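You operate a simulated robot arm through the tools that you are given. There is no shell and no other tool.

The job below is to be done with a simulated robot arm. You get a single attempt, and the scene is never put back.

## Task
Pour about 45 ml of blue ink into the cup of yellow ink and stir with the yellow stick.
Fine: put jug and stick back. Set down upright: jug.

The check looks at the end state, three seconds after you hand in, the way a careful person would. Anything else that was tipped, shoved, dropped, spilled or broken makes it a failure.

## Robot
A 6-joint arm with a two-finger parallel gripper, fixed in place. Base frame: the origin is at the foot of the arm, x ahead of it, y to its left, z up; the work surface is at about z = 0.85. Units: m, rad, N and s.
With the tool pointing down near the work surface it reaches from about 0.3 to 0.66 m from the base axis. Its first joint turns from -2.007 to 2.007 rad. Payload 3.43 kg.
Tool frame: the origin (TCP) lies between the finger pads and is the grasp point; the fingertips stand 0.034 m ahead of it; z points along the fingers, y is the line along which they close. The gripper opens to 0.128 m. The fingers are 0.024 m wide and 0.012 m thick; the gripper's body (0.048 by 0.13 m) begins 0.096 m behind the TCP.
Orientation is told as [roll, pitch, yaw] about the base's x, y, z axes, in that order, counted from this pose: with the fingers straight down and closing along the base's y, the tool's x points along the base's -x, its y along +y and its z along -z.

## Interface
- The arm moves only by the tool servo_tool. Its argument "moves" is a list that holds one entry, the list of rows, each a list of 7 numbers: the gripper command, from -1 (shut) to 1 (fully open), values between in proportion, then the shift along the base's x, y, z in units of 25 mm (1.0 is 25 mm), then the turn, a rotation vector about the base's x, y, z in units of 4 degrees (1.0 is 4 degrees). In form: [[[fingers, x, y, z, wx, wy, wz], ...]]. A call has 1 to 20 rows; each row shifts and turns the commanded pose from where the row before left it. A call with a number of a shift or a turn outside -1 to 1 is refused whole. Rows are played at 5 a second. More than 0.05 m and 0.15 rad between two rows, or a gripper value outside its range, and nothing of the call is played. Where a pose cannot be reached the arm comes as near as it can. A force on the tool above 40 N (or 10 N above the force at the start of the call, whichever is more), or a blocked arm, ends the call early, and 0.2 s more pass. Each finger travels about 0.153 m/s and halts on what it meets, pressing with about 30 N; the grip force reading is that of the motor and also rises with nothing between the fingers. The clock runs only during rows and for 0.2 s after the last one: add rows that do not move to give the fingers time. The reply holds the time, the measured pose of the TCP, the force on the tool along the base axes, the opening and the grip force, in the units named above and with some noise, with the torque about the TCP (base axes, N m) and any sound that the robot's microphone picked up.
- Cameras (640 x 400 px; columns grow to the right, rows downward): "scene" is fixed at [0.3996, -0.4969, 1.6544]; the picture's right is [0.65, 0.76, 0.00], its down [0.65, -0.56, -0.52] and it looks along [-0.40, 0.34, -0.85] (base axes); focal length 341 px, centre (320, 200). "wrist" rides on the gripper at [0.076, -0.011, -0.16] in the tool frame; the picture's right is [0.15, 0.99, 0.00], its down [-0.88, 0.13, -0.46] and it looks along [-0.45, 0.07, 0.89] (tool axes); focal length 234 px, centre (320, 200). There is no depth. A picture from a camera that has moved, and an enlarged one, comes with that camera's place and axes in the base frame and with its lens.
- snapshot(camera): a new picture of that camera. It takes no simulated time.
- raise_lower(by): slides the trunk up (or, below 0, down) by that many m; the arm rides with it, the base frame stays. It gives what a move gives, with no picture.
- zoom(camera, box): a new picture of the part [left, top, right, bottom] of that camera's present view, enlarged. It takes no simulated time.
- sign_off(): hands the job in; it is judged then, once.

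Nothing tells you positions but the pictures and the camera data. Unless the task says otherwise, let go and move clear before handing in.

The tools are called after "Call:" as name(argument=value, ...) on one line, values as JSON. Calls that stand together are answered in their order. servo_tool: Moves the arm, as the interface text tells. Its arguments: {"type":"object","properties":{"moves":{"type":"array","items":{"type":"array","items":{"type":"array","items":{"type":"number"}}}}},"required":["moves"]} The other tools are called the same way: raise_lower (by) slides the trunk up or down; snapshot (camera) takes a picture; zoom (camera, box) takes an enlarged picture of a part of a camera's view; sign_off () hands the job in.

At the start:

```text
t: 0.0
tool_pos: [0.0017, -0.3696, 1.273]
tool_rot: [0.0, -0.001, -0.001]
force: [-0.9, 0.2, -0.5]
torque: [0.03, 0.02, -0.02]
finger_gap: 0.1278
grip_force: 0.1
trunk travel left (down, up): [-0.925, 0.065]
```

scene: 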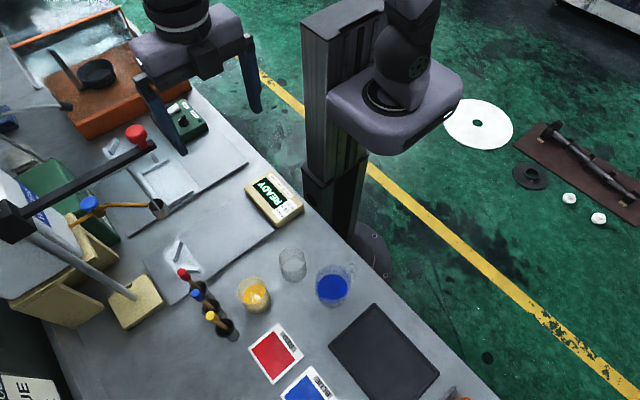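
wrist: 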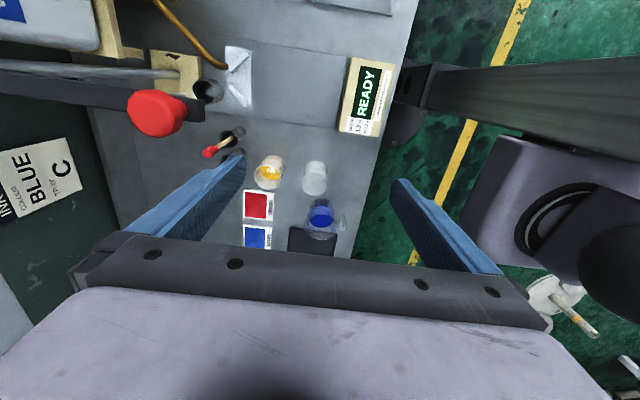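

I see a blue jug, an empty clear cup, a cup of yellow ink and a stand holding three colour-capped sticks on the bench. I will zoom in to find their exact positions before I move.

Call:
zoom(camera="scene", box=[160, 220, 380, 360])

Call:
zoom(camera="wrist", box=[180, 120, 380, 260])

Call:
snapshot(camera="scene")

```text
2.86 times, centred on (270, 290) of scene
camera zoom: at [0.3996, -0.4969, 1.6544], right [0.65, 0.76, 0.0], down [0.65, -0.56, -0.52], along [-0.4, 0.34, -0.85], focal length 974 px, centre (463, -57)
```

zoom: 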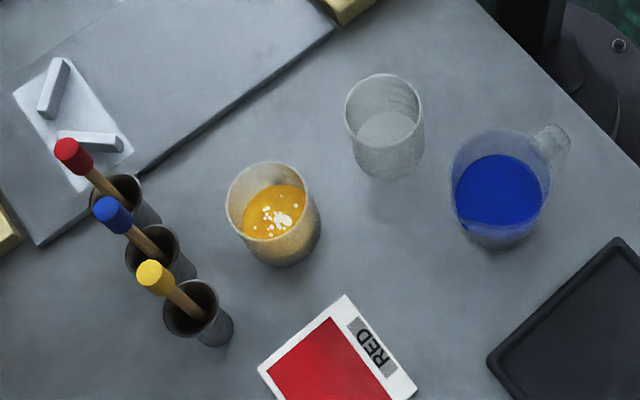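

```text
2.86 times, centred on (280, 190) of wrist
camera zoom: at [-0.0734, -0.3812, 1.4333], right [-0.15, 0.99, 0.0], down [0.88, 0.13, 0.46], along [0.45, 0.07, -0.89], focal length 669 px, centre (434, 229)
```

zoom: 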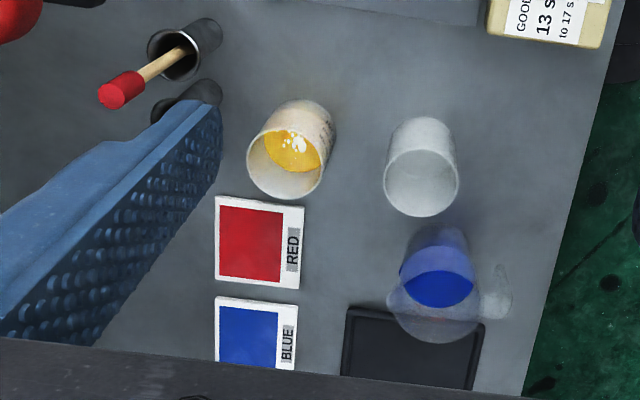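

```text
taken
```

scene: 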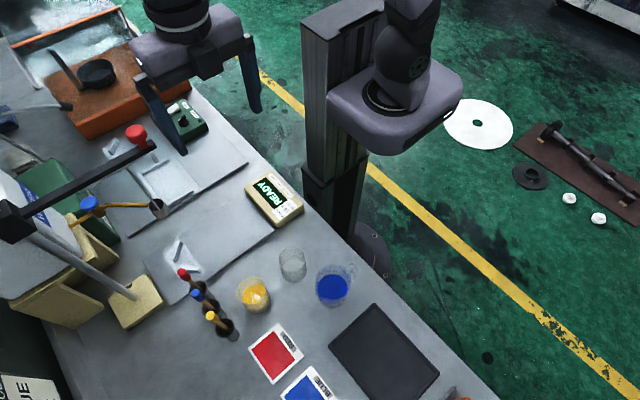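

The jug is near (0.246, -0.329) with its handle towards +y, the yellow cup is near (0.139, -0.470) and the empty cup is near (0.140, -0.357). I will zoom in further on the jug, the cups, the sticks and the labels.

Call:
zoom(camera="scene", box=[300, 250, 364, 315])

Call:
zoom(camera="scene", box=[225, 265, 289, 320])

Call:
zoom(camera="scene", box=[165, 255, 245, 345])

Call:
zoom(camera="scene", box=[240, 165, 310, 230])

Call:
zoom(camera="wrist", box=[240, 140, 360, 250])

Call:
zoom(camera="scene", box=[0, 130, 180, 330])

```text
6.15 times, centred on (332, 282) of scene
camera zoom: at [0.3996, -0.4969, 1.6544], right [0.65, 0.76, 0.0], down [0.65, -0.56, -0.52], along [-0.4, 0.34, -0.85], focal length 2097 px, centre (246, -308)
```

zoom: 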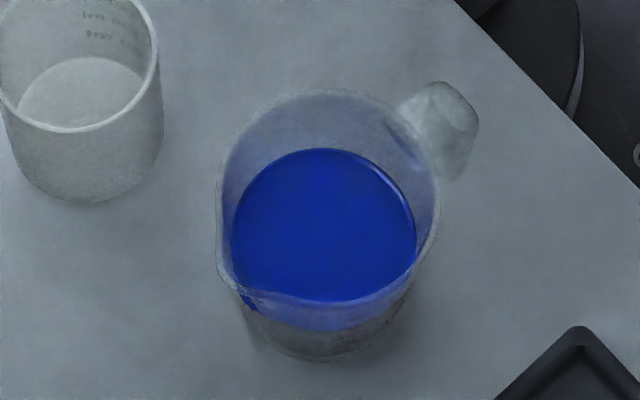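

```text
7.27 times, centred on (257, 292) of scene
camera zoom: at [0.3996, -0.4969, 1.6544], right [0.65, 0.76, 0.0], down [0.65, -0.56, -0.52], along [-0.4, 0.34, -0.85], focal length 2478 px, centre (778, -473)
```

zoom: 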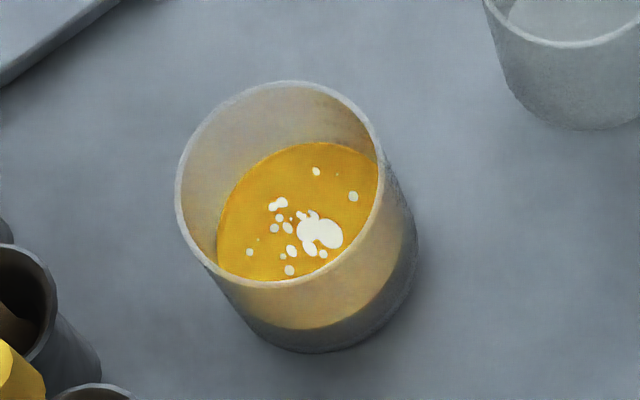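

```text
4.44 times, centred on (205, 300) of scene
camera zoom: at [0.3996, -0.4969, 1.6544], right [0.65, 0.76, 0.0], down [0.65, -0.56, -0.52], along [-0.4, 0.34, -0.85], focal length 1515 px, centre (831, -244)
```

zoom: 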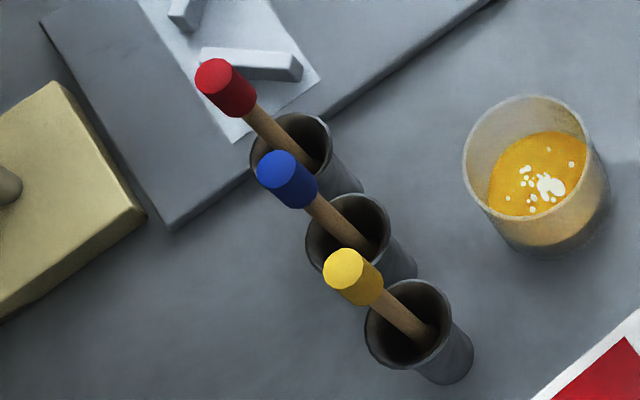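

```text
6.15 times, centred on (275, 198) of scene
camera zoom: at [0.3996, -0.4969, 1.6544], right [0.65, 0.76, 0.0], down [0.65, -0.56, -0.52], along [-0.4, 0.34, -0.85], focal length 2097 px, centre (597, 215)
```

zoom: 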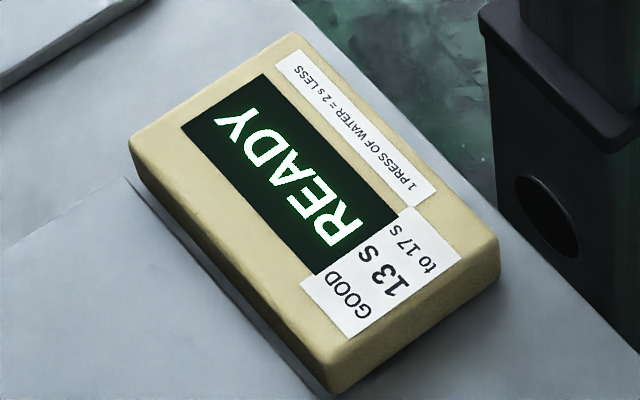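

```text
3.64 times, centred on (300, 195) of wrist
camera zoom: at [-0.0734, -0.3812, 1.4333], right [-0.15, 0.99, 0.0], down [0.88, 0.13, 0.46], along [0.45, 0.07, -0.89], focal length 852 px, centre (393, 218)
```

zoom: 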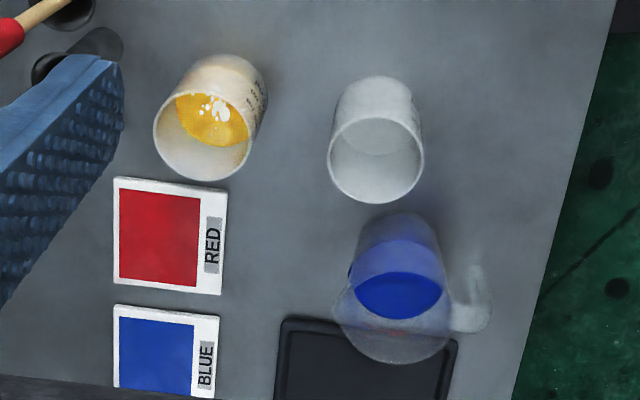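

```text
2.00 times, centred on (90, 230) of scene
camera zoom: at [0.3996, -0.4969, 1.6544], right [0.65, 0.76, 0.0], down [0.65, -0.56, -0.52], along [-0.4, 0.34, -0.85], focal length 682 px, centre (780, 140)
```

zoom: 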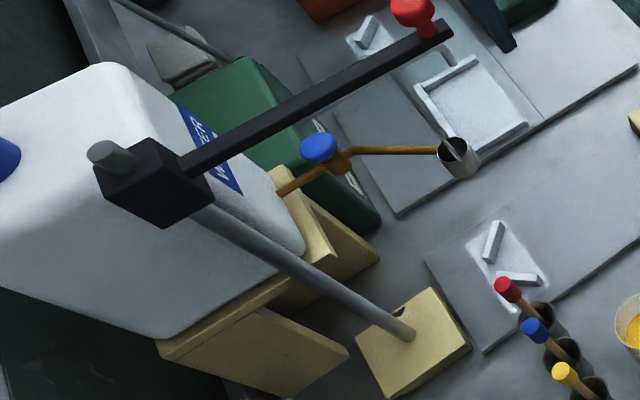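

The jug's spout points to -y and its handle to +y. A horizontal bar with a red knob, at about (-0.04, -0.48, 1.28), sits close to the gripper, so I will move away in +x first and then turn the tool by +90° so the fingers close along x.

Call:
servo_tool(moves=[[[1, 1, 0.3, 0, 0, 0, 0], [1, 1, 0.3, 0, 0, 0, 0], [1, 1, 0.3, 0, 0, 0, 0], [1, 1, 0.3, 0, 0, 0, 0.5], [1, 1, 0, 0, 0, 0, 1], [1, 1, 0, 0, 0, 0, 1], [1, 1, 0, 0, 0, 0, 1], [1, 1, 0, 0, 0, 0, 1], [1, 0, 0, 0, 0, 0, 1], [1, 0, 0, 0, 0, 0, 1], [1, 0, 0, 0, 0, 0, 1], [1, 0, 0, 0, 0, 0, 1], [1, 0, 0, 0, 0, 0, 1], [1, 0, 0, 0, 0, 0, 1], [1, 0, 0, 0, 0, 0, 1], [1, 0, 0, 0, 0, 0, 1], [1, 0, 0, 0, 0, 0, 1], [1, 0, 0, 0, 0, 0, 1], [1, 0, 0, 0, 0, 0, 1], [1, 0, 0, 0, 0, 0, 1]]])

Call:
snapshot(camera="wrist")

Call:
snapshot(camera="scene")

```text
t: 4.2
tool_pos: [0.202, -0.3382, 1.2734]
tool_rot: [0.0, 0.0, 1.155]
force: [0.6, 0.1, -0.3]
torque: [0.0, -0.01, -0.01]
finger_gap: 0.1281
grip_force: 0.0
trunk travel left (down, up): [-0.925, 0.065]
```

```text
taken
camera wrist: at [0.182, -0.4128, 1.4337], right [-0.96, 0.27, 0.0], down [0.24, 0.86, 0.46], along [0.12, 0.44, -0.89], focal length 234 px, centre (320, 200)
```

wrist: 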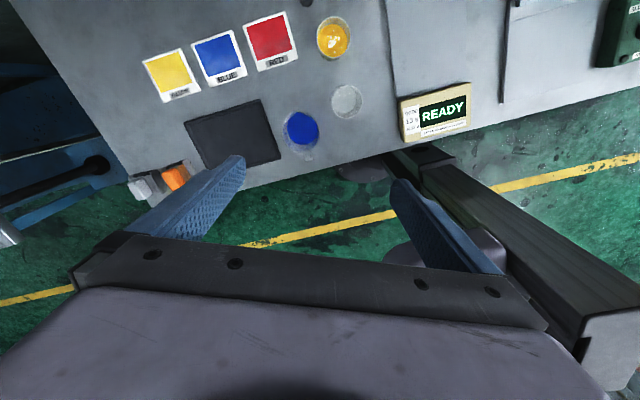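

```text
taken
```

scene: 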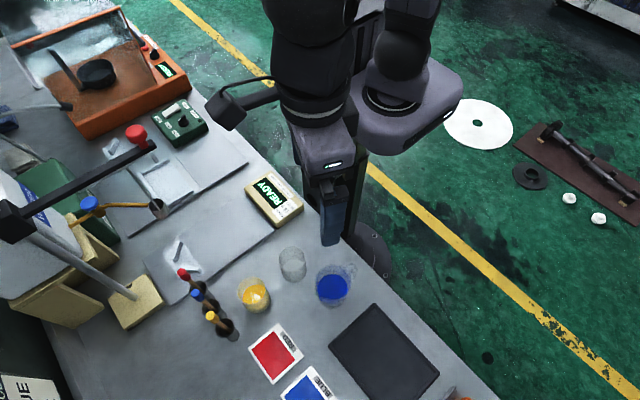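

The arm moves freely and the whole bench is in view from the wrist. I will zoom in on the jug, the cups and the swatches from here.

Call:
zoom(camera="wrist", box=[270, 70, 370, 170])

Call:
zoom(camera="wrist", box=[295, 10, 375, 60])

Call:
zoom(camera="wrist", box=[130, 0, 300, 110])

```text
4.00 times, centred on (320, 120) of wrist
camera zoom: at [0.182, -0.4128, 1.4337], right [-0.96, 0.27, 0.0], down [0.24, 0.86, 0.46], along [0.12, 0.44, -0.89], focal length 937 px, centre (320, 520)
```

zoom: 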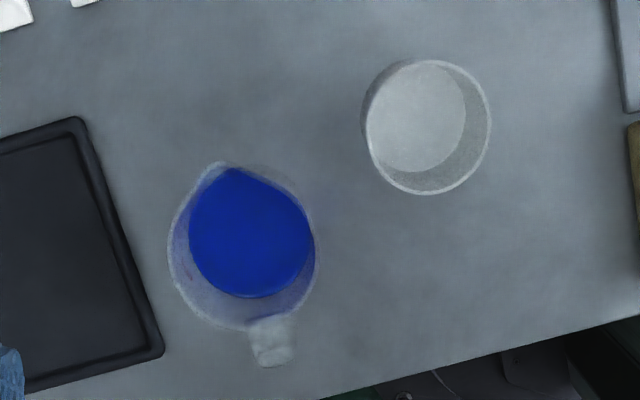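

```text
8.00 times, centred on (335, 35) of wrist
camera zoom: at [0.182, -0.4128, 1.4337], right [-0.96, 0.27, 0.0], down [0.24, 0.86, 0.46], along [0.12, 0.44, -0.89], focal length 1873 px, centre (200, 1520)
```

zoom: 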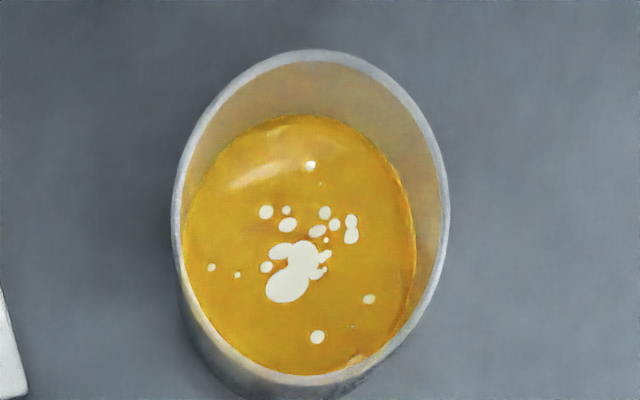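

```text
3.64 times, centred on (215, 55) of wrist
camera zoom: at [0.182, -0.4128, 1.4337], right [-0.96, 0.27, 0.0], down [0.24, 0.86, 0.46], along [0.12, 0.44, -0.89], focal length 852 px, centre (702, 727)
```

zoom: 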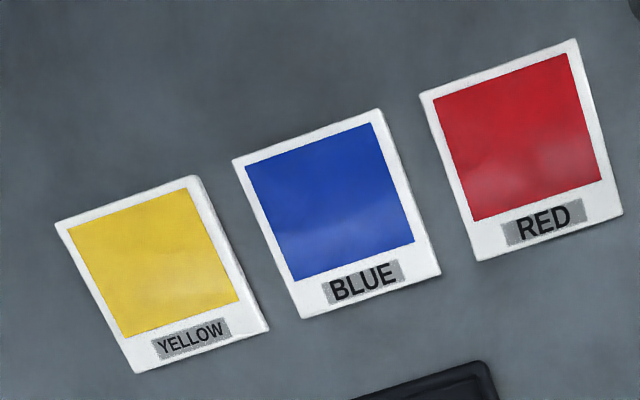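

The jug rim is about 75 mm across and its centre is about (0.245, -0.331). I will finish the yaw to 90° and tilt the tool so the fingers point down and towards -y. That lets me approach the jug from its handle side.

Call:
servo_tool(moves=[[[1, 0.3, 0, 0, 0, 0, 1], [1, 0.3, 0, 0, 0, 0, 1], [1, 0.3, 0, 0, 0, 0, 1], [1, 0.3, 0, 0, 0, 0, 1], [1, 0.3, 0, 0, 0, 0, 1], [1, 0.3, 0, 0, 0, 0, 0.96], [1, 0, 0.3, -0.3, -1, 0, 0], [1, 0, 0.3, -0.3, -1, 0, 0], [1, 0, 0.3, -0.3, -1, 0, 0], [1, 0, 0.3, -0.3, -1, 0, 0], [1, 0, 0.3, -0.3, -1, 0, 0], [1, 0, 0.3, -0.3, -1, 0, 0], [1, 0, 0.3, -0.3, -1, 0, 0], [1, 0, 0.3, -0.3, -1, 0, 0], [1, 0, 0.3, -0.3, -1, 0, 0], [1, 0, 0.3, -0.3, -1, 0, 0], [1, 0, 0, 0, 0, 0, 0]]])

Call:
snapshot(camera="wrist")

Call:
snapshot(camera="scene")

```text
t: 7.8
tool_pos: [0.2478, -0.2642, 1.1968]
tool_rot: [-0.003, 0.699, 1.567]
force: [0.1, -0.4, -0.7]
torque: [0.02, 0.02, -0.04]
finger_gap: 0.1277
grip_force: 0.0
trunk travel left (down, up): [-0.925, 0.065]
```

```text
taken
camera wrist: at [0.2589, -0.2199, 1.3698], right [-0.99, -0.11, 0.09], down [-0.13, 0.97, -0.22], along [-0.07, -0.23, -0.97], focal length 234 px, centre (320, 200)
```

wrist: 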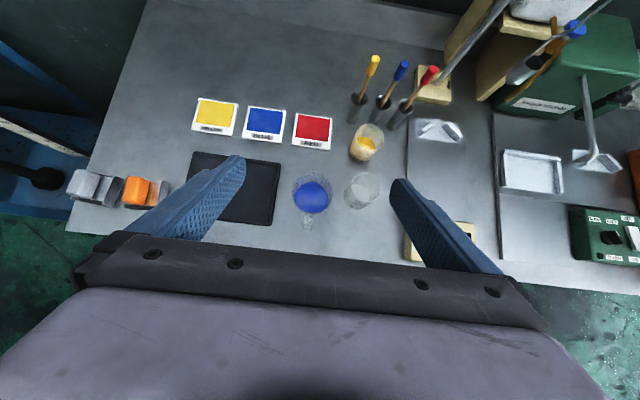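

```text
taken
```

scene: 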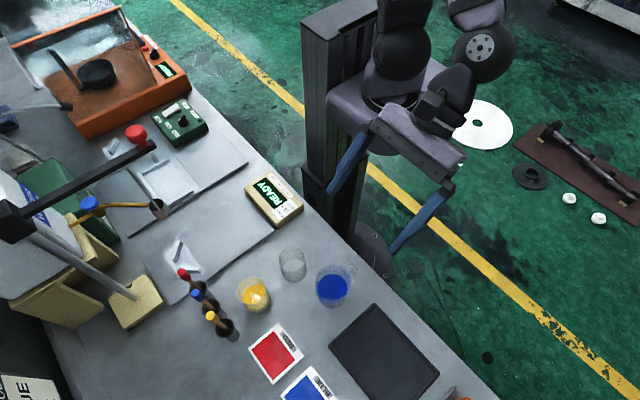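

The 40° tilt was reached. I will zoom in on the jug and the yellow cup from this angle to refine their positions and heights.

Call:
zoom(camera="wrist", box=[275, 160, 395, 235])

Call:
zoom(camera="wrist", box=[330, 110, 394, 170])

Call:
zoom(camera="wrist", box=[330, 45, 450, 135])

```text
5.33 times, centred on (335, 198) of wrist
camera zoom: at [0.2589, -0.2199, 1.3698], right [-0.99, -0.11, 0.09], down [-0.13, 0.97, -0.22], along [-0.07, -0.23, -0.97], focal length 1249 px, centre (240, 213)
```

zoom: 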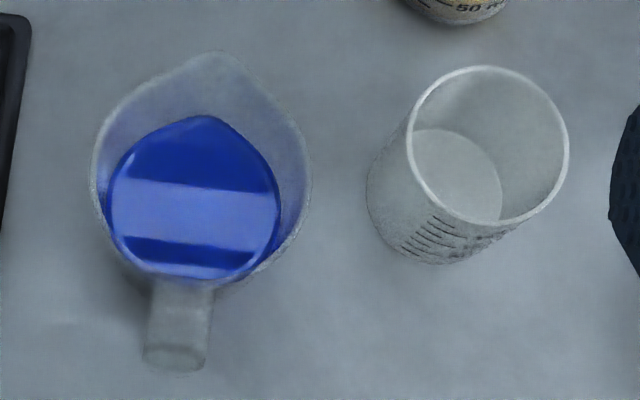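

```text
6.67 times, centred on (362, 140) of wrist
camera zoom: at [0.2589, -0.2199, 1.3698], right [-0.99, -0.11, 0.09], down [-0.13, 0.97, -0.22], along [-0.07, -0.23, -0.97], focal length 1561 px, centre (40, 600)
```

zoom: 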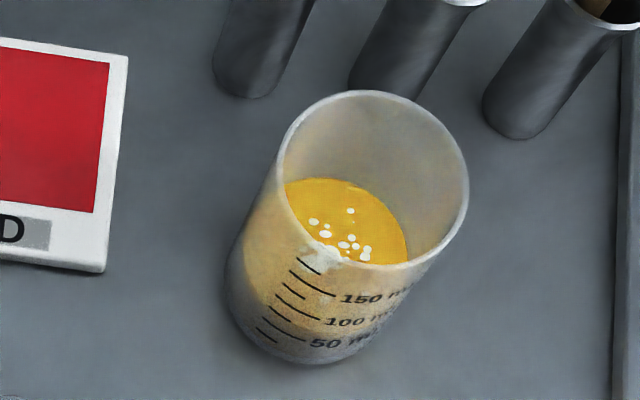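

```text
4.44 times, centred on (390, 90) of wrist
camera zoom: at [0.2589, -0.2199, 1.3698], right [-0.99, -0.11, 0.09], down [-0.13, 0.97, -0.22], along [-0.07, -0.23, -0.97], focal length 1041 px, centre (9, 689)
```

zoom: 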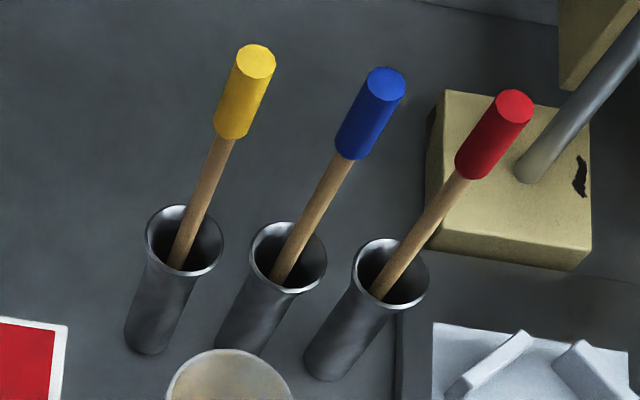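

The cups have millilitre marks on their +y side, so I can read the yellow cup's level directly. I will lower to a pre-grasp point up and behind the jug's handle with the fingers set to about 0.10 m, which keeps them clear of the empty cup.

Call:
servo_tool(moves=[[[0.5625, 0, 0.195, -0.9, -0.62, 0, 0], [0.5625, 0, 0.195, -0.9, -0.62, 0, 0], [0.5625, 0, 0.195, -0.9, 0, 0, 0], [0.5625, 0, 0.195, -0.9, 0, 0, 0], [0.5625, 0, 0.195, -0.9, 0, 0, 0], [0.5625, 0, 0.195, -0.9, 0, 0, 0], [0.5625, 0, 0.195, -0.9, 0, 0, 0], [0.5625, 0, 0.195, -0.9, 0, 0, 0], [0.5625, 0, 0, 0, 0, 0, 0]]])

Call:
snapshot(camera="wrist")

Call:
snapshot(camera="scene")

```text
t: 9.8
tool_pos: [0.2876, -0.2396, 1.0313]
tool_rot: [-0.003, 0.786, 1.568]
force: [0.6, 0.0, -0.4]
torque: [0.01, -0.02, -0.01]
finger_gap: 0.1002
grip_force: 0.0
out of reach, approached as far as the arm can: row 2, 3, 4, 5
trunk travel left (down, up): [-0.925, 0.065]
```

```text
taken
camera wrist: at [0.2993, -0.1801, 1.1985], right [-0.99, -0.1, 0.1], down [-0.13, 0.95, -0.3], along [-0.07, -0.31, -0.95], focal length 234 px, centre (320, 200)
```

wrist: 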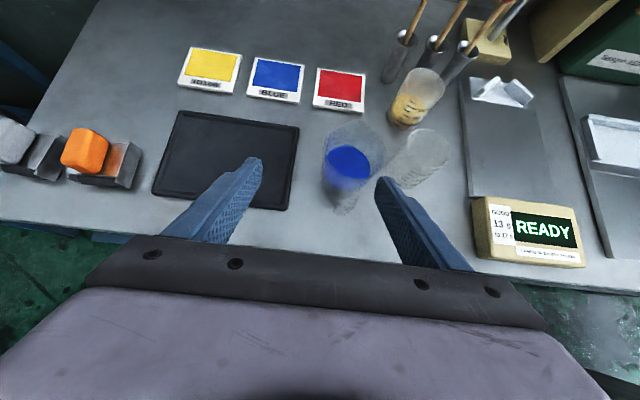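

```text
taken
```

scene: 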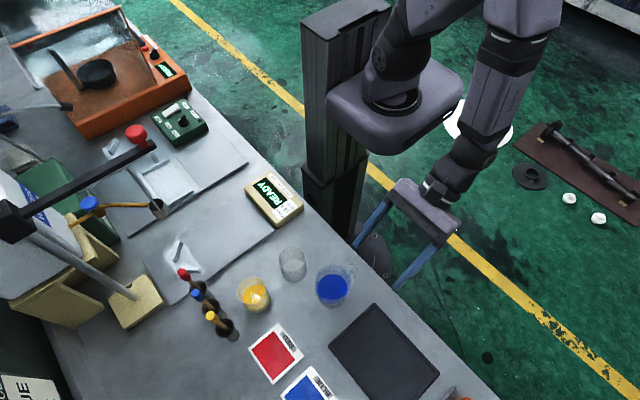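

The approach was too close to the arm's own base, so it stopped short at y = -0.240. I will instead place the tool straight over the jug with the fingers straddling it, and then come straight down.

Call:
servo_tool(moves=[[[0.5625, -0.284, -0.6, 0.07, 0, 0, 0], [0.5625, -0.284, -0.6, 0.07, 0, 0, 0], [0.5625, -0.284, -0.6, 0.07, 0, 0, 0], [0.5625, -0.284, -0.6, 0.07, 0, 0, 0], [0.5625, -0.284, -0.6, 0.07, 0, 0, 0], [0.5625, -0.284, -0.6, 0.07, 0, 0, 0], [0.5625, 0, 0, 0, 0, 0, 0]]])

Call:
snapshot(camera="wrist")

Call:
zoom(camera="scene", box=[260, 180, 480, 320])

```text
t: 11.4
tool_pos: [0.2472, -0.3299, 1.0395]
tool_rot: [-0.003, 0.786, 1.567]
force: [-0.8, -0.3, 0.9]
torque: [0.01, 0.0, -0.03]
finger_gap: 0.1
grip_force: 0.0
out of reach, approached as far as the arm can: row 1
trunk travel left (down, up): [-0.925, 0.065]
```

```text
taken
camera wrist: at [0.258, -0.272, 1.2073], right [-0.99, -0.1, 0.1], down [-0.13, 0.95, -0.3], along [-0.07, -0.31, -0.95], focal length 234 px, centre (320, 200)
```

wrist: 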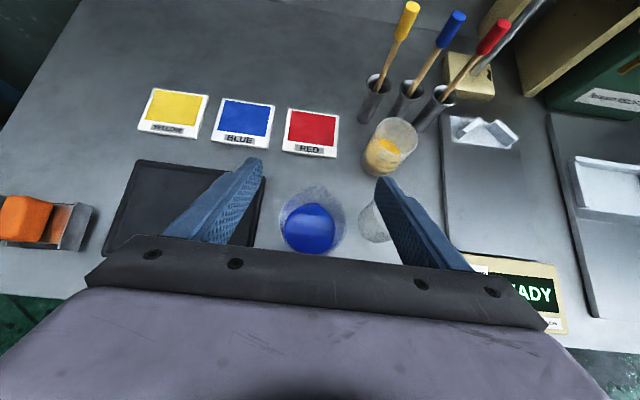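

```text
2.86 times, centred on (370, 250) of scene
camera zoom: at [0.3996, -0.4969, 1.6544], right [0.65, 0.76, 0.0], down [0.65, -0.56, -0.52], along [-0.4, 0.34, -0.85], focal length 974 px, centre (177, 57)
```

zoom: 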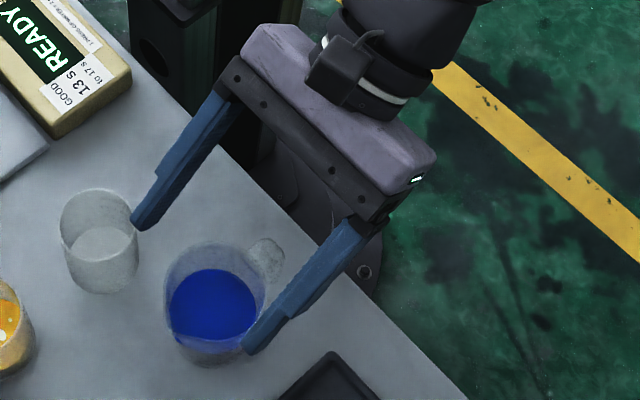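

The tool is now over the jug at (0.247, -0.330, 1.040). I will zoom in to check the alignment and the jug's height before coming down.

Call:
zoom(camera="wrist", box=[260, 160, 380, 260])

Call:
zoom(camera="wrist", box=[345, 100, 435, 190])

```text
4.00 times, centred on (320, 210) of wrist
camera zoom: at [0.258, -0.272, 1.2073], right [-0.99, -0.1, 0.1], down [-0.13, 0.95, -0.3], along [-0.07, -0.31, -0.95], focal length 937 px, centre (320, 160)
```

zoom: 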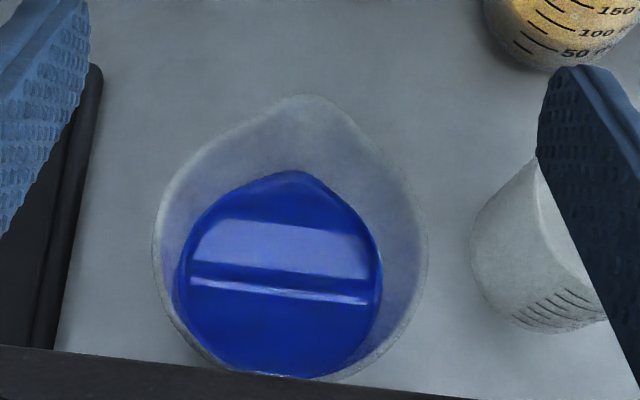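

```text
4.44 times, centred on (390, 145) of wrist
camera zoom: at [0.258, -0.272, 1.2073], right [-0.99, -0.1, 0.1], down [-0.13, 0.95, -0.3], along [-0.07, -0.31, -0.95], focal length 1041 px, centre (9, 444)
```

zoom: 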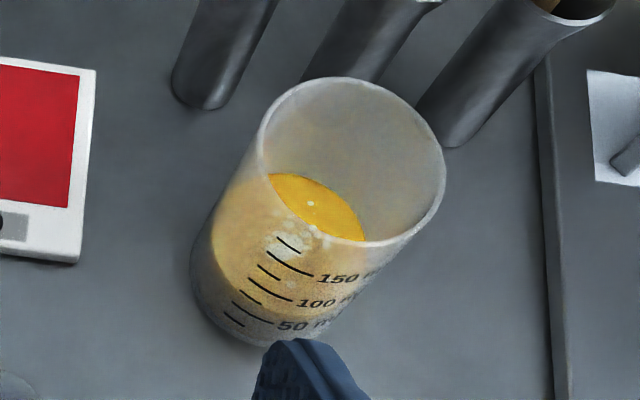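

The jug's centre is at about (0.245, -0.331). The yellow cup is at about (0.141, -0.467), with its rim near z = 0.938. I will take tighter zooms of the yellow cup's level and marks as a reference before pouring.

Call:
zoom(camera="wrist", box=[380, 115, 430, 180])

Call:
zoom(camera="wrist", box=[384, 145, 424, 180])

Call:
zoom(camera="scene", box=[235, 270, 275, 315])

```text
6.15 times, centred on (405, 148) of wrist
camera zoom: at [0.258, -0.272, 1.2073], right [-0.99, -0.1, 0.1], down [-0.13, 0.95, -0.3], along [-0.07, -0.31, -0.95], focal length 1441 px, centre (-203, 523)
```

zoom: 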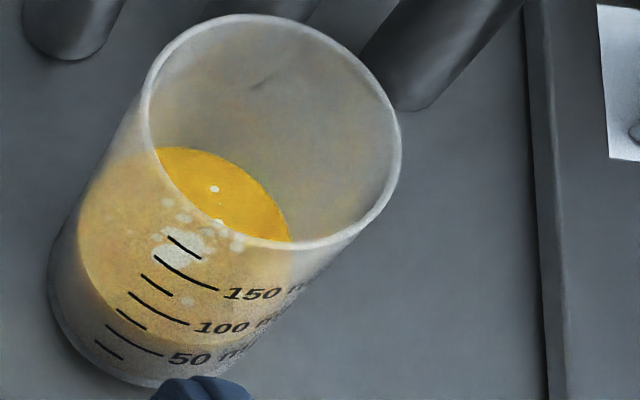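

```text
11.43 times, centred on (404, 162) of wrist
camera zoom: at [0.258, -0.272, 1.2073], right [-0.99, -0.1, 0.1], down [-0.13, 0.95, -0.3], along [-0.07, -0.31, -0.95], focal length 2676 px, centre (-640, 629)
```

zoom: 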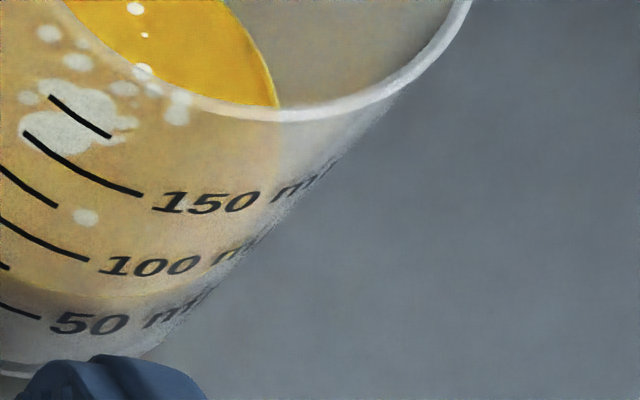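

```text
8.89 times, centred on (255, 292) of scene
camera zoom: at [0.3996, -0.4969, 1.6544], right [0.65, 0.76, 0.0], down [0.65, -0.56, -0.52], along [-0.4, 0.34, -0.85], focal length 3029 px, centre (898, -622)
```

zoom: 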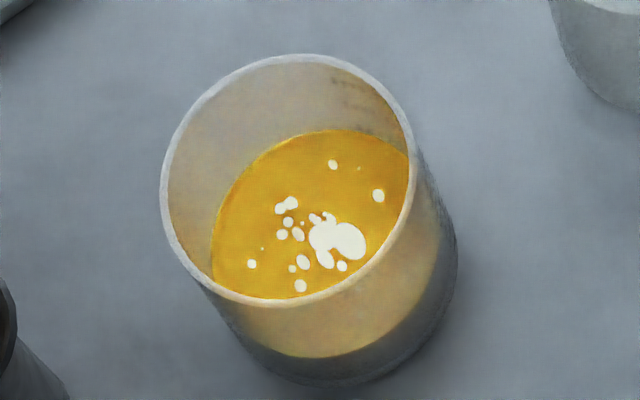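

The yellow level reads about 75 ml on the marks, so the target is about 120 ml, just below the 125 tick. Now I will come straight down around the jug with a 0.10 m gap.

Call:
servo_tool(moves=[[[0.5625, -0.08, -0.03, -1, 0, 0, 0], [0.5625, 0, 0, -1, 0, 0, 0], [0.5625, 0, 0, -1, 0, 0, 0], [0.5625, 0, 0, -0.8, 0, 0, 0], [0.5625, 0, 0, -0.8, 0, 0, 0], [0.5625, 0, 0, -0.8, 0, 0, 0], [0.5625, 0, 0, 0, 0, 0, 0]]])

Call:
snapshot(camera="wrist")

Call:
zoom(camera="scene", box=[240, 200, 440, 320])

```text
t: 13.0
tool_pos: [0.2435, -0.3284, 0.9057]
tool_rot: [-0.004, 0.784, 1.566]
force: [0.3, -0.1, 0.7]
torque: [0.01, 0.01, 0.01]
finger_gap: 0.1
grip_force: 0.0
trunk travel left (down, up): [-0.925, 0.065]
```

```text
taken
camera wrist: at [0.2553, -0.2705, 1.0726], right [-0.99, -0.1, 0.1], down [-0.13, 0.95, -0.3], along [-0.06, -0.31, -0.95], focal length 234 px, centre (320, 200)
```

wrist: 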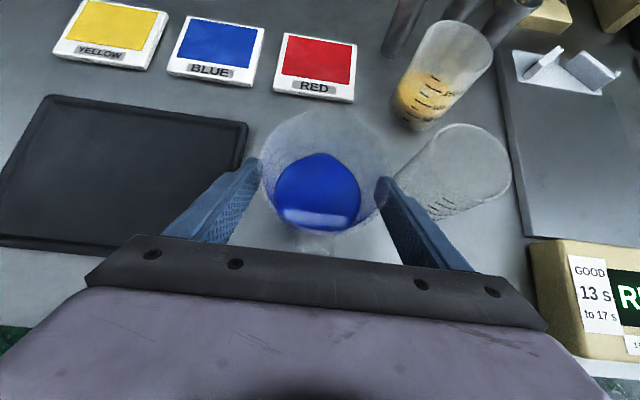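

```text
3.20 times, centred on (340, 260) of scene
camera zoom: at [0.3996, -0.4969, 1.6544], right [0.65, 0.76, 0.0], down [0.65, -0.56, -0.52], along [-0.4, 0.34, -0.85], focal length 1090 px, centre (256, 8)
```

zoom: 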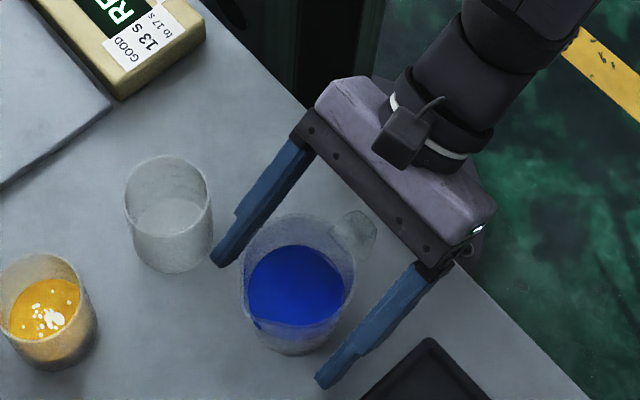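

The fingers straddle the jug with no contact so far. I will check the centring and the yellow cup's marks up close before closing.

Call:
zoom(camera="wrist", box=[235, 100, 405, 240])

Call:
zoom(camera="wrist", box=[390, 15, 500, 135])

```text
2.86 times, centred on (320, 170) of wrist
camera zoom: at [0.2553, -0.2705, 1.0726], right [-0.99, -0.1, 0.1], down [-0.13, 0.95, -0.3], along [-0.06, -0.31, -0.95], focal length 669 px, centre (320, 286)
```

zoom: 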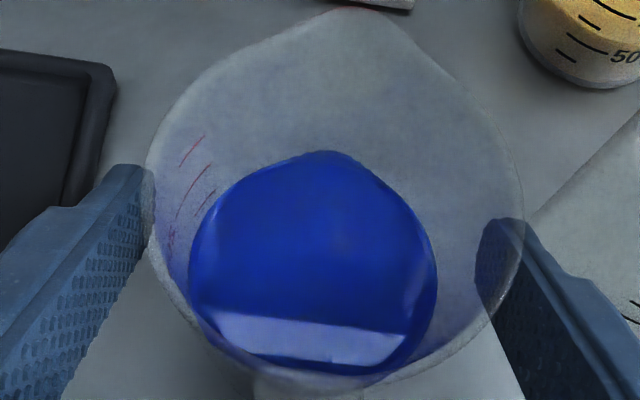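

```text
3.33 times, centred on (445, 75) of wrist
camera zoom: at [0.2553, -0.2705, 1.0726], right [-0.99, -0.1, 0.1], down [-0.13, 0.95, -0.3], along [-0.06, -0.31, -0.95], focal length 781 px, centre (-97, 617)
```

zoom: 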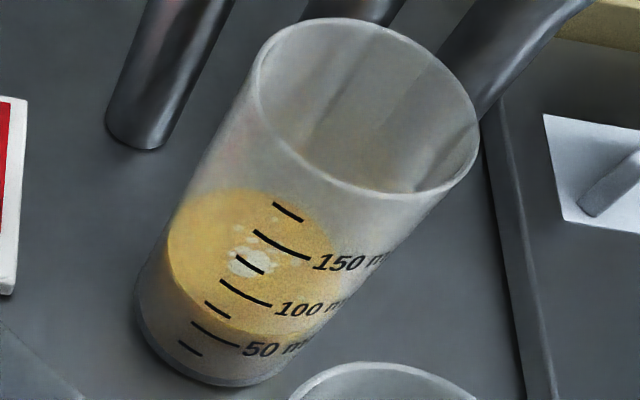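

Call:
zoom(camera="wrist", box=[425, 85, 475, 125])

Call:
zoom(camera="wrist", box=[270, 125, 330, 175])

Call:
zoom(camera="scene", box=[305, 255, 355, 315])

```text
10.00 times, centred on (450, 105) of wrist
camera zoom: at [0.2553, -0.2705, 1.0726], right [-0.99, -0.1, 0.1], down [-0.13, 0.95, -0.3], along [-0.06, -0.31, -0.95], focal length 2342 px, centre (-980, 1150)
```

zoom: 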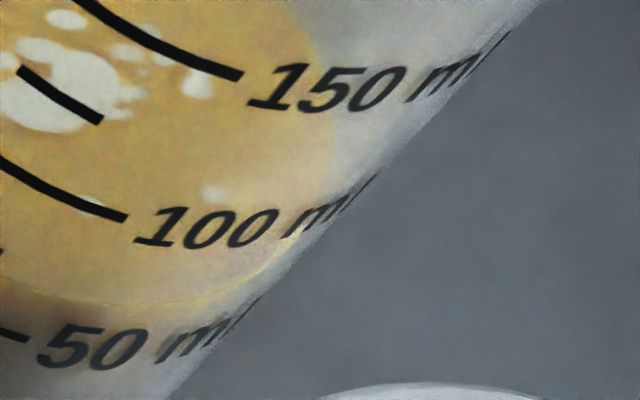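

```text
8.00 times, centred on (300, 150) of wrist
camera zoom: at [0.2553, -0.2705, 1.0726], right [-0.99, -0.1, 0.1], down [-0.13, 0.95, -0.3], along [-0.06, -0.31, -0.95], focal length 1873 px, centre (480, 600)
```

zoom: 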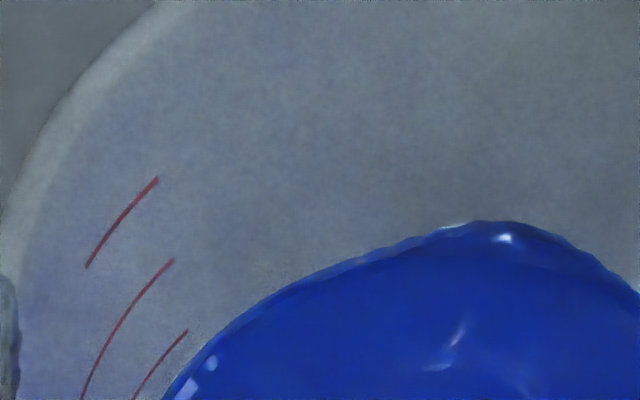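

```text
6.67 times, centred on (330, 285) of scene
camera zoom: at [0.3996, -0.4969, 1.6544], right [0.65, 0.76, 0.0], down [0.65, -0.56, -0.52], along [-0.4, 0.34, -0.85], focal length 2272 px, centre (253, -367)
```

zoom: 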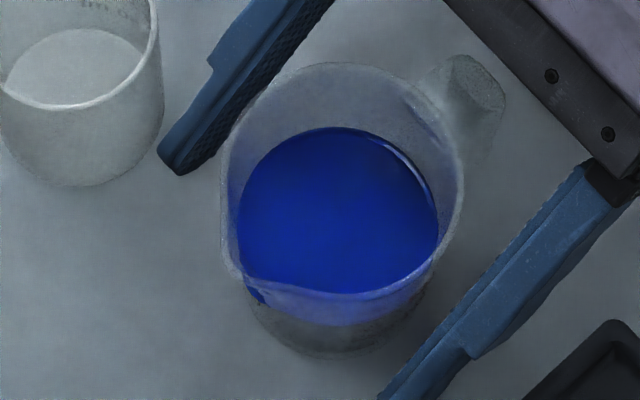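

The jug sits centred between the fingers within about 2 mm. I will close slowly so it is not shoved.

Call:
servo_tool(moves=[[[0.4, 0, 0, 0, 0, 0, 0], [0.3, 0, 0, 0, 0, 0, 0], [0.22, 0, 0, 0, 0, 0, 0], [0.16, 0, 0, 0, 0, 0, 0], [0.1, 0, 0, 0, 0, 0, 0], [0.04, 0, 0, 0, 0, 0, 0], [-0.02, 0, 0, 0, 0, 0, 0], [-0.1, 0, 0, 0, 0, 0, 0], [-0.2, 0, 0, 0, 0, 0, 0], [-0.2, 0, 0, 0, 0, 0, 0]]])

Call:
snapshot(camera="wrist")

Call:
zoom(camera="scene", box=[240, 200, 440, 320])

```text
t: 15.2
tool_pos: [0.2445, -0.3294, 0.9049]
tool_rot: [-0.003, 0.784, 1.567]
force: [1.2, 0.2, 1.5]
torque: [-0.02, -0.05, 0.0]
finger_gap: 0.0738
grip_force: 30.2
trunk travel left (down, up): [-0.925, 0.065]
```

```text
taken
camera wrist: at [0.2557, -0.2706, 1.0727], right [-0.99, -0.1, 0.1], down [-0.13, 0.95, -0.3], along [-0.07, -0.31, -0.95], focal length 234 px, centre (320, 200)
```

wrist: 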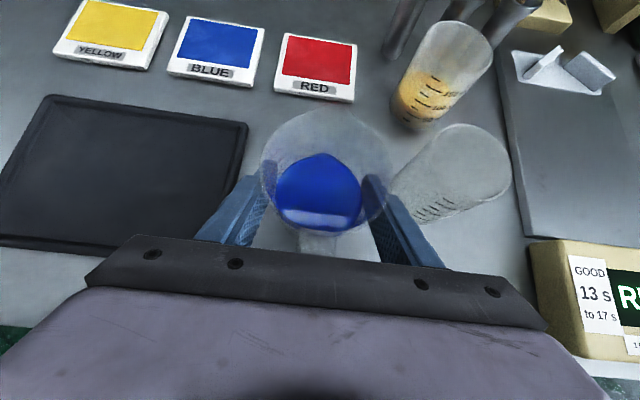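

```text
3.20 times, centred on (340, 260) of scene
camera zoom: at [0.3996, -0.4969, 1.6544], right [0.65, 0.76, 0.0], down [0.65, -0.56, -0.52], along [-0.4, 0.34, -0.85], focal length 1090 px, centre (256, 8)
```

zoom: 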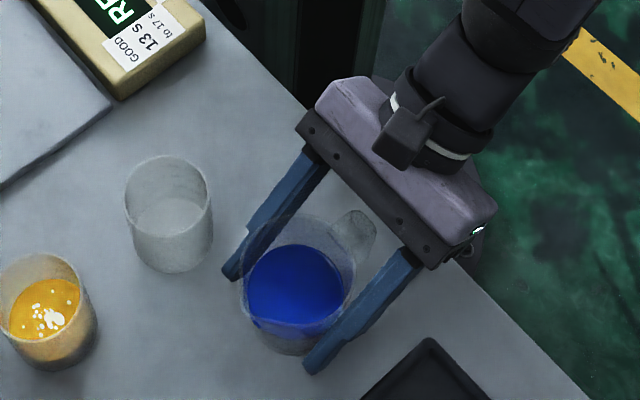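

The jug is gripped at a width of 0.0738 m with 30 N. I will lift gently by 20 mm and check that it hangs straight.

Call:
servo_tool(moves=[[[-0.5, 0, 0, 0.2, 0, 0, 0], [-0.5, 0, 0, 0.3, 0, 0, 0], [-0.5, 0, 0, 0.3, 0, 0, 0], [-0.5, 0, 0, 0, 0, 0, 0], [-0.5, 0, 0, 0, 0, 0, 0]]])

Call:
zoom(camera="scene", box=[240, 200, 440, 320])

Call:
snapshot(camera="wrist")

```text
t: 16.4
tool_pos: [0.243, -0.3303, 0.924]
tool_rot: [-0.001, 0.784, 1.566]
force: [0.0, -0.3, -3.8]
torque: [-0.02, -0.02, 0.0]
finger_gap: 0.0738
grip_force: 29.9
trunk travel left (down, up): [-0.925, 0.065]
```

```text
3.20 times, centred on (340, 260) of scene
camera zoom: at [0.3996, -0.4969, 1.6544], right [0.65, 0.76, 0.0], down [0.65, -0.56, -0.52], along [-0.4, 0.34, -0.85], focal length 1090 px, centre (256, 8)
```

zoom: 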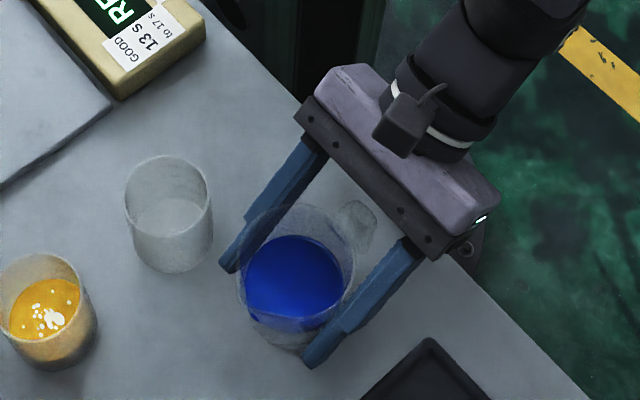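

```text
taken
camera wrist: at [0.2551, -0.2721, 1.0918], right [-0.99, -0.1, 0.1], down [-0.13, 0.95, -0.3], along [-0.07, -0.31, -0.95], focal length 234 px, centre (320, 200)
```

wrist: 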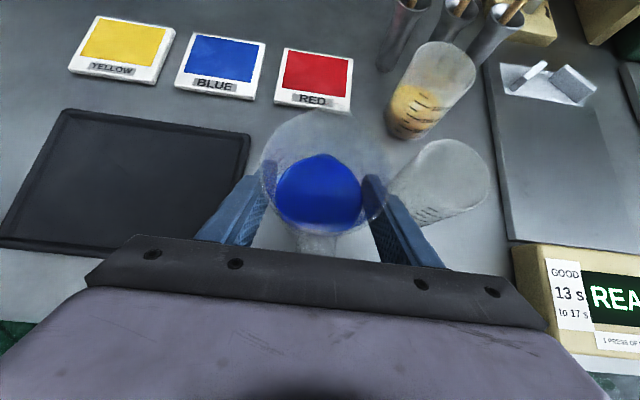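

The jug hangs level and weighs roughly 0.38 kg with its ink. I will raise it above cup height and then turn it gently so the spout faces the yellow cup from the +x side. That path stays clear of the empty cup.

Call:
servo_tool(moves=[[[-0.5, 0, 0, 0.4, 0, 0, 0], [-0.5, 0, 0, 0.6, 0, 0, 0], [-0.5, 0, 0, 0.7, 0, 0, 0], [-0.5, 0, 0, 0.7, 0, 0, 0], [-0.5, 0, 0, 0.7, 0, 0, 0], [-0.5, 0, 0, 0.6, 0, 0, 0], [-0.5, 0, 0, 0.4, 0, 0, 0], [-0.5, 0, 0, 0.15, 0, 0, 0], [-0.5, 0, 0, 0, 0, 0, 0]]])

Call:
servo_tool(moves=[[[-0.5, -0.01, -0.08, 0, 0, 0, -0.35], [-0.5, -0.03, -0.17, 0, 0, 0, -0.75], [-0.5, -0.03, -0.17, 0, 0, 0, -0.75], [-0.5, -0.03, -0.17, 0, 0, 0, -0.75], [-0.5, -0.03, -0.18, 0, 0, 0, -0.75], [-0.5, -0.03, -0.18, 0, 0, 0, -0.8], [-0.5, -0.03, -0.18, 0, 0, 0, -0.8], [-0.5, -0.03, -0.18, 0, 0, 0, -0.8], [-0.5, -0.03, -0.18, 0, 0, 0, -0.8], [-0.5, -0.03, -0.18, 0, 0, 0, -0.8], [-0.5, -0.03, -0.18, 0, 0, 0, -0.8], [-0.5, -0.03, -0.18, 0, 0, 0, -0.8], [-0.5, -0.03, -0.18, 0, 0, 0, -0.8], [-0.5, -0.03, -0.18, 0, 0, 0, -0.8], [-0.5, -0.03, -0.18, 0, 0, 0, -0.8], [-0.5, -0.03, -0.18, 0, 0, 0, -0.8], [-0.5, -0.03, -0.18, 0, 0, 0, -0.8], [-0.5, -0.03, -0.18, 0, 0, 0, -0.8], [-0.5, -0.03, -0.18, 0, 0, 0, -0.8], [-0.5, -0.02, -0.1, 0, 0, 0, -0.5]]])

Call:
servo_tool(moves=[[[-0.5, 0, 0, 0, 0, 0, 0], [-0.5, 0, 0, 0, 0, 0, 0]]])

Call:
snapshot(camera="wrist")

Call:
snapshot(camera="scene")

```text
t: 18.4
tool_pos: [0.2436, -0.3329, 1.0309]
tool_rot: [-0.004, 0.784, 1.567]
force: [0.8, 0.5, -3.2]
torque: [-0.01, 0.0, -0.02]
finger_gap: 0.0739
grip_force: 29.5
trunk travel left (down, up): [-0.925, 0.065]
```

```text
t: 22.6
tool_pos: [0.229, -0.4169, 1.0308]
tool_rot: [0.0, 0.784, 0.516]
force: [-0.6, 0.0, -2.5]
torque: [-0.01, 0.01, 0.02]
finger_gap: 0.0734
grip_force: 30.1
trunk travel left (down, up): [-0.925, 0.065]
```

```text
t: 23.2
tool_pos: [0.2296, -0.4166, 1.0303]
tool_rot: [-0.001, 0.785, 0.518]
force: [0.5, 0.0, -3.6]
torque: [-0.01, 0.01, -0.01]
finger_gap: 0.0739
grip_force: 30.0
trunk travel left (down, up): [-0.925, 0.065]
```

```text
taken
camera wrist: at [0.2863, -0.397, 1.1981], right [-0.58, 0.81, 0.1], down [0.76, 0.58, -0.3], along [-0.3, -0.1, -0.95], focal length 234 px, centre (320, 200)
```

wrist: 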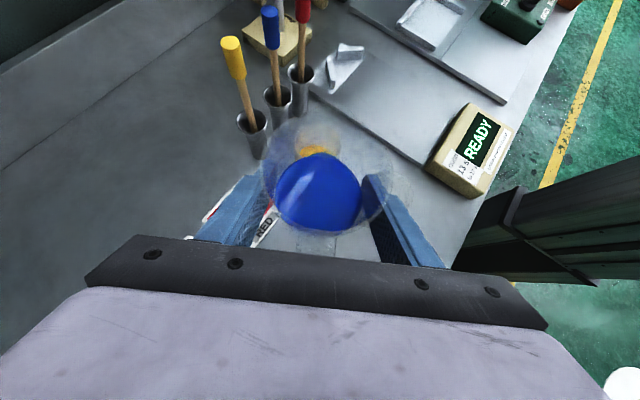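

```text
taken
```

scene: 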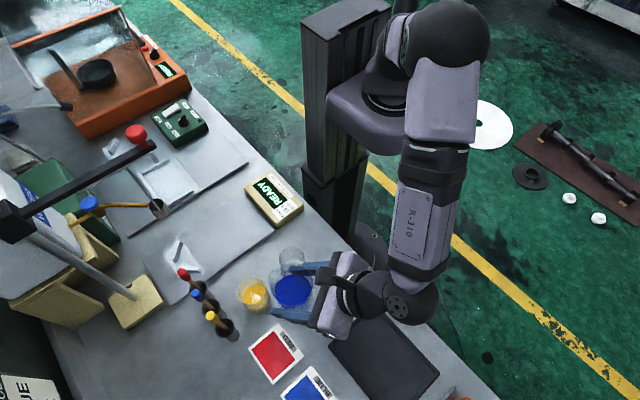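

The jug is upright next to the yellow cup, with the spout facing it. I will zoom in to check the geometry before tilting.

Call:
zoom(camera="scene", box=[220, 230, 350, 330])

Call:
zoom(camera="wrist", box=[240, 80, 400, 240])

```text
4.00 times, centred on (285, 280) of scene
camera zoom: at [0.3996, -0.4969, 1.6544], right [0.65, 0.76, 0.0], down [0.65, -0.56, -0.52], along [-0.4, 0.34, -0.85], focal length 1363 px, centre (460, -120)
```

zoom: 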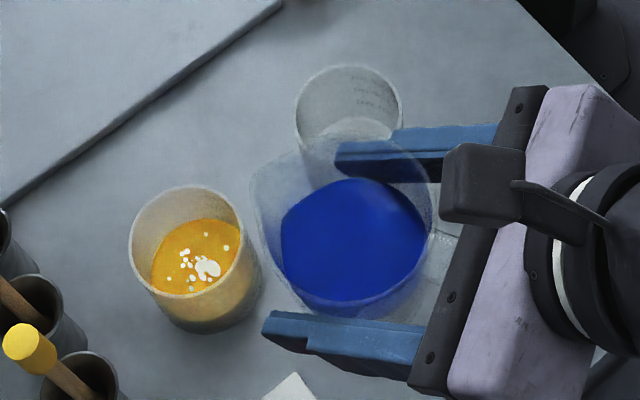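

```text
2.50 times, centred on (320, 160) of wrist
camera zoom: at [0.2863, -0.397, 1.1981], right [-0.58, 0.81, 0.1], down [0.76, 0.58, -0.3], along [-0.3, -0.1, -0.95], focal length 585 px, centre (320, 300)
```

zoom: 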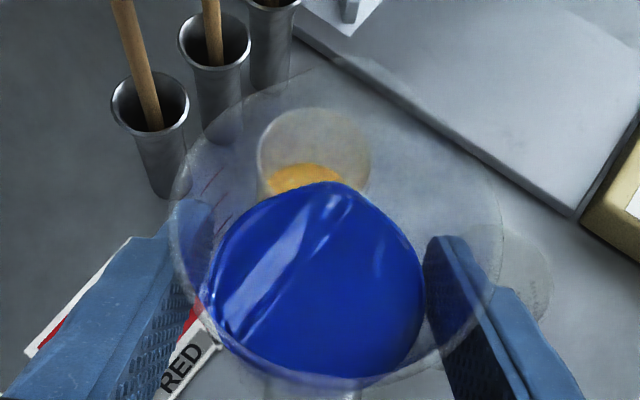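

The spout is lined up with the cup. I estimate flow will start at around 50–55° of tilt, so I will tilt to 35° now while bringing the lip over the cup, and then check.

Call:
servo_tool(moves=[[[-0.5, -0.107, -0.062, -0.276, 0.4336, -0.76, 0], [-0.5, -0.107, -0.062, -0.276, 0.4336, -0.76, 0], [-0.5, -0.107, -0.062, -0.276, 0.4336, -0.76, 0], [-0.5, -0.107, -0.062, -0.276, 0.4336, -0.76, 0], [-0.5, -0.107, -0.062, -0.276, 0.4336, -0.76, 0], [-0.5, -0.107, -0.062, -0.276, 0.4336, -0.76, 0], [-0.5, -0.107, -0.062, -0.276, 0.4336, -0.76, 0], [-0.5, -0.107, -0.062, -0.276, 0.4336, -0.76, 0], [-0.5, -0.107, -0.062, -0.276, 0.4336, -0.76, 0], [-0.5, -0.107, -0.062, -0.276, 0.4336, -0.76, 0], [-0.5, 0, 0, 0, 0, 0, 0]]])

Call:
zoom(camera="scene", box=[220, 230, 350, 330])

Call:
snapshot(camera="wrist")

```text
t: 25.6
tool_pos: [0.2028, -0.4333, 0.9626]
tool_rot: [-0.003, 0.173, 0.516]
force: [-0.6, -0.1, -2.6]
torque: [-0.01, 0.04, 0.0]
finger_gap: 0.0738
grip_force: 29.1
trunk travel left (down, up): [-0.925, 0.065]
```

```text
4.00 times, centred on (285, 280) of scene
camera zoom: at [0.3996, -0.4969, 1.6544], right [0.65, 0.76, 0.0], down [0.65, -0.56, -0.52], along [-0.4, 0.34, -0.85], focal length 1363 px, centre (460, -120)
```

zoom: 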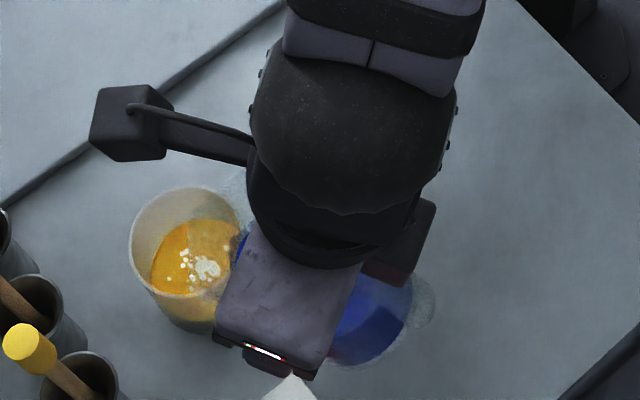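

```text
taken
camera wrist: at [0.1678, -0.4663, 1.1338], right [-0.61, 0.79, 0.02], down [0.76, 0.58, 0.3], along [0.22, 0.2, -0.95], focal length 234 px, centre (320, 200)
```

wrist: 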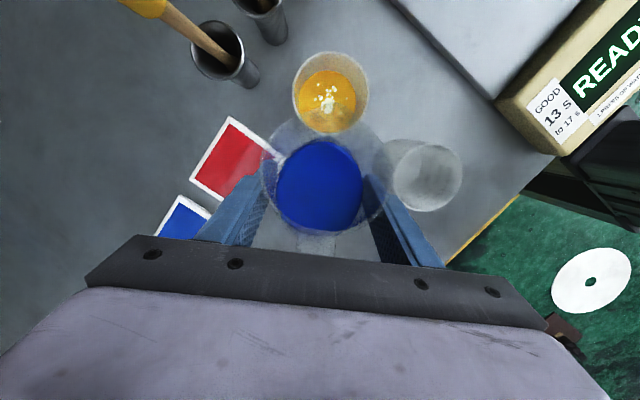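

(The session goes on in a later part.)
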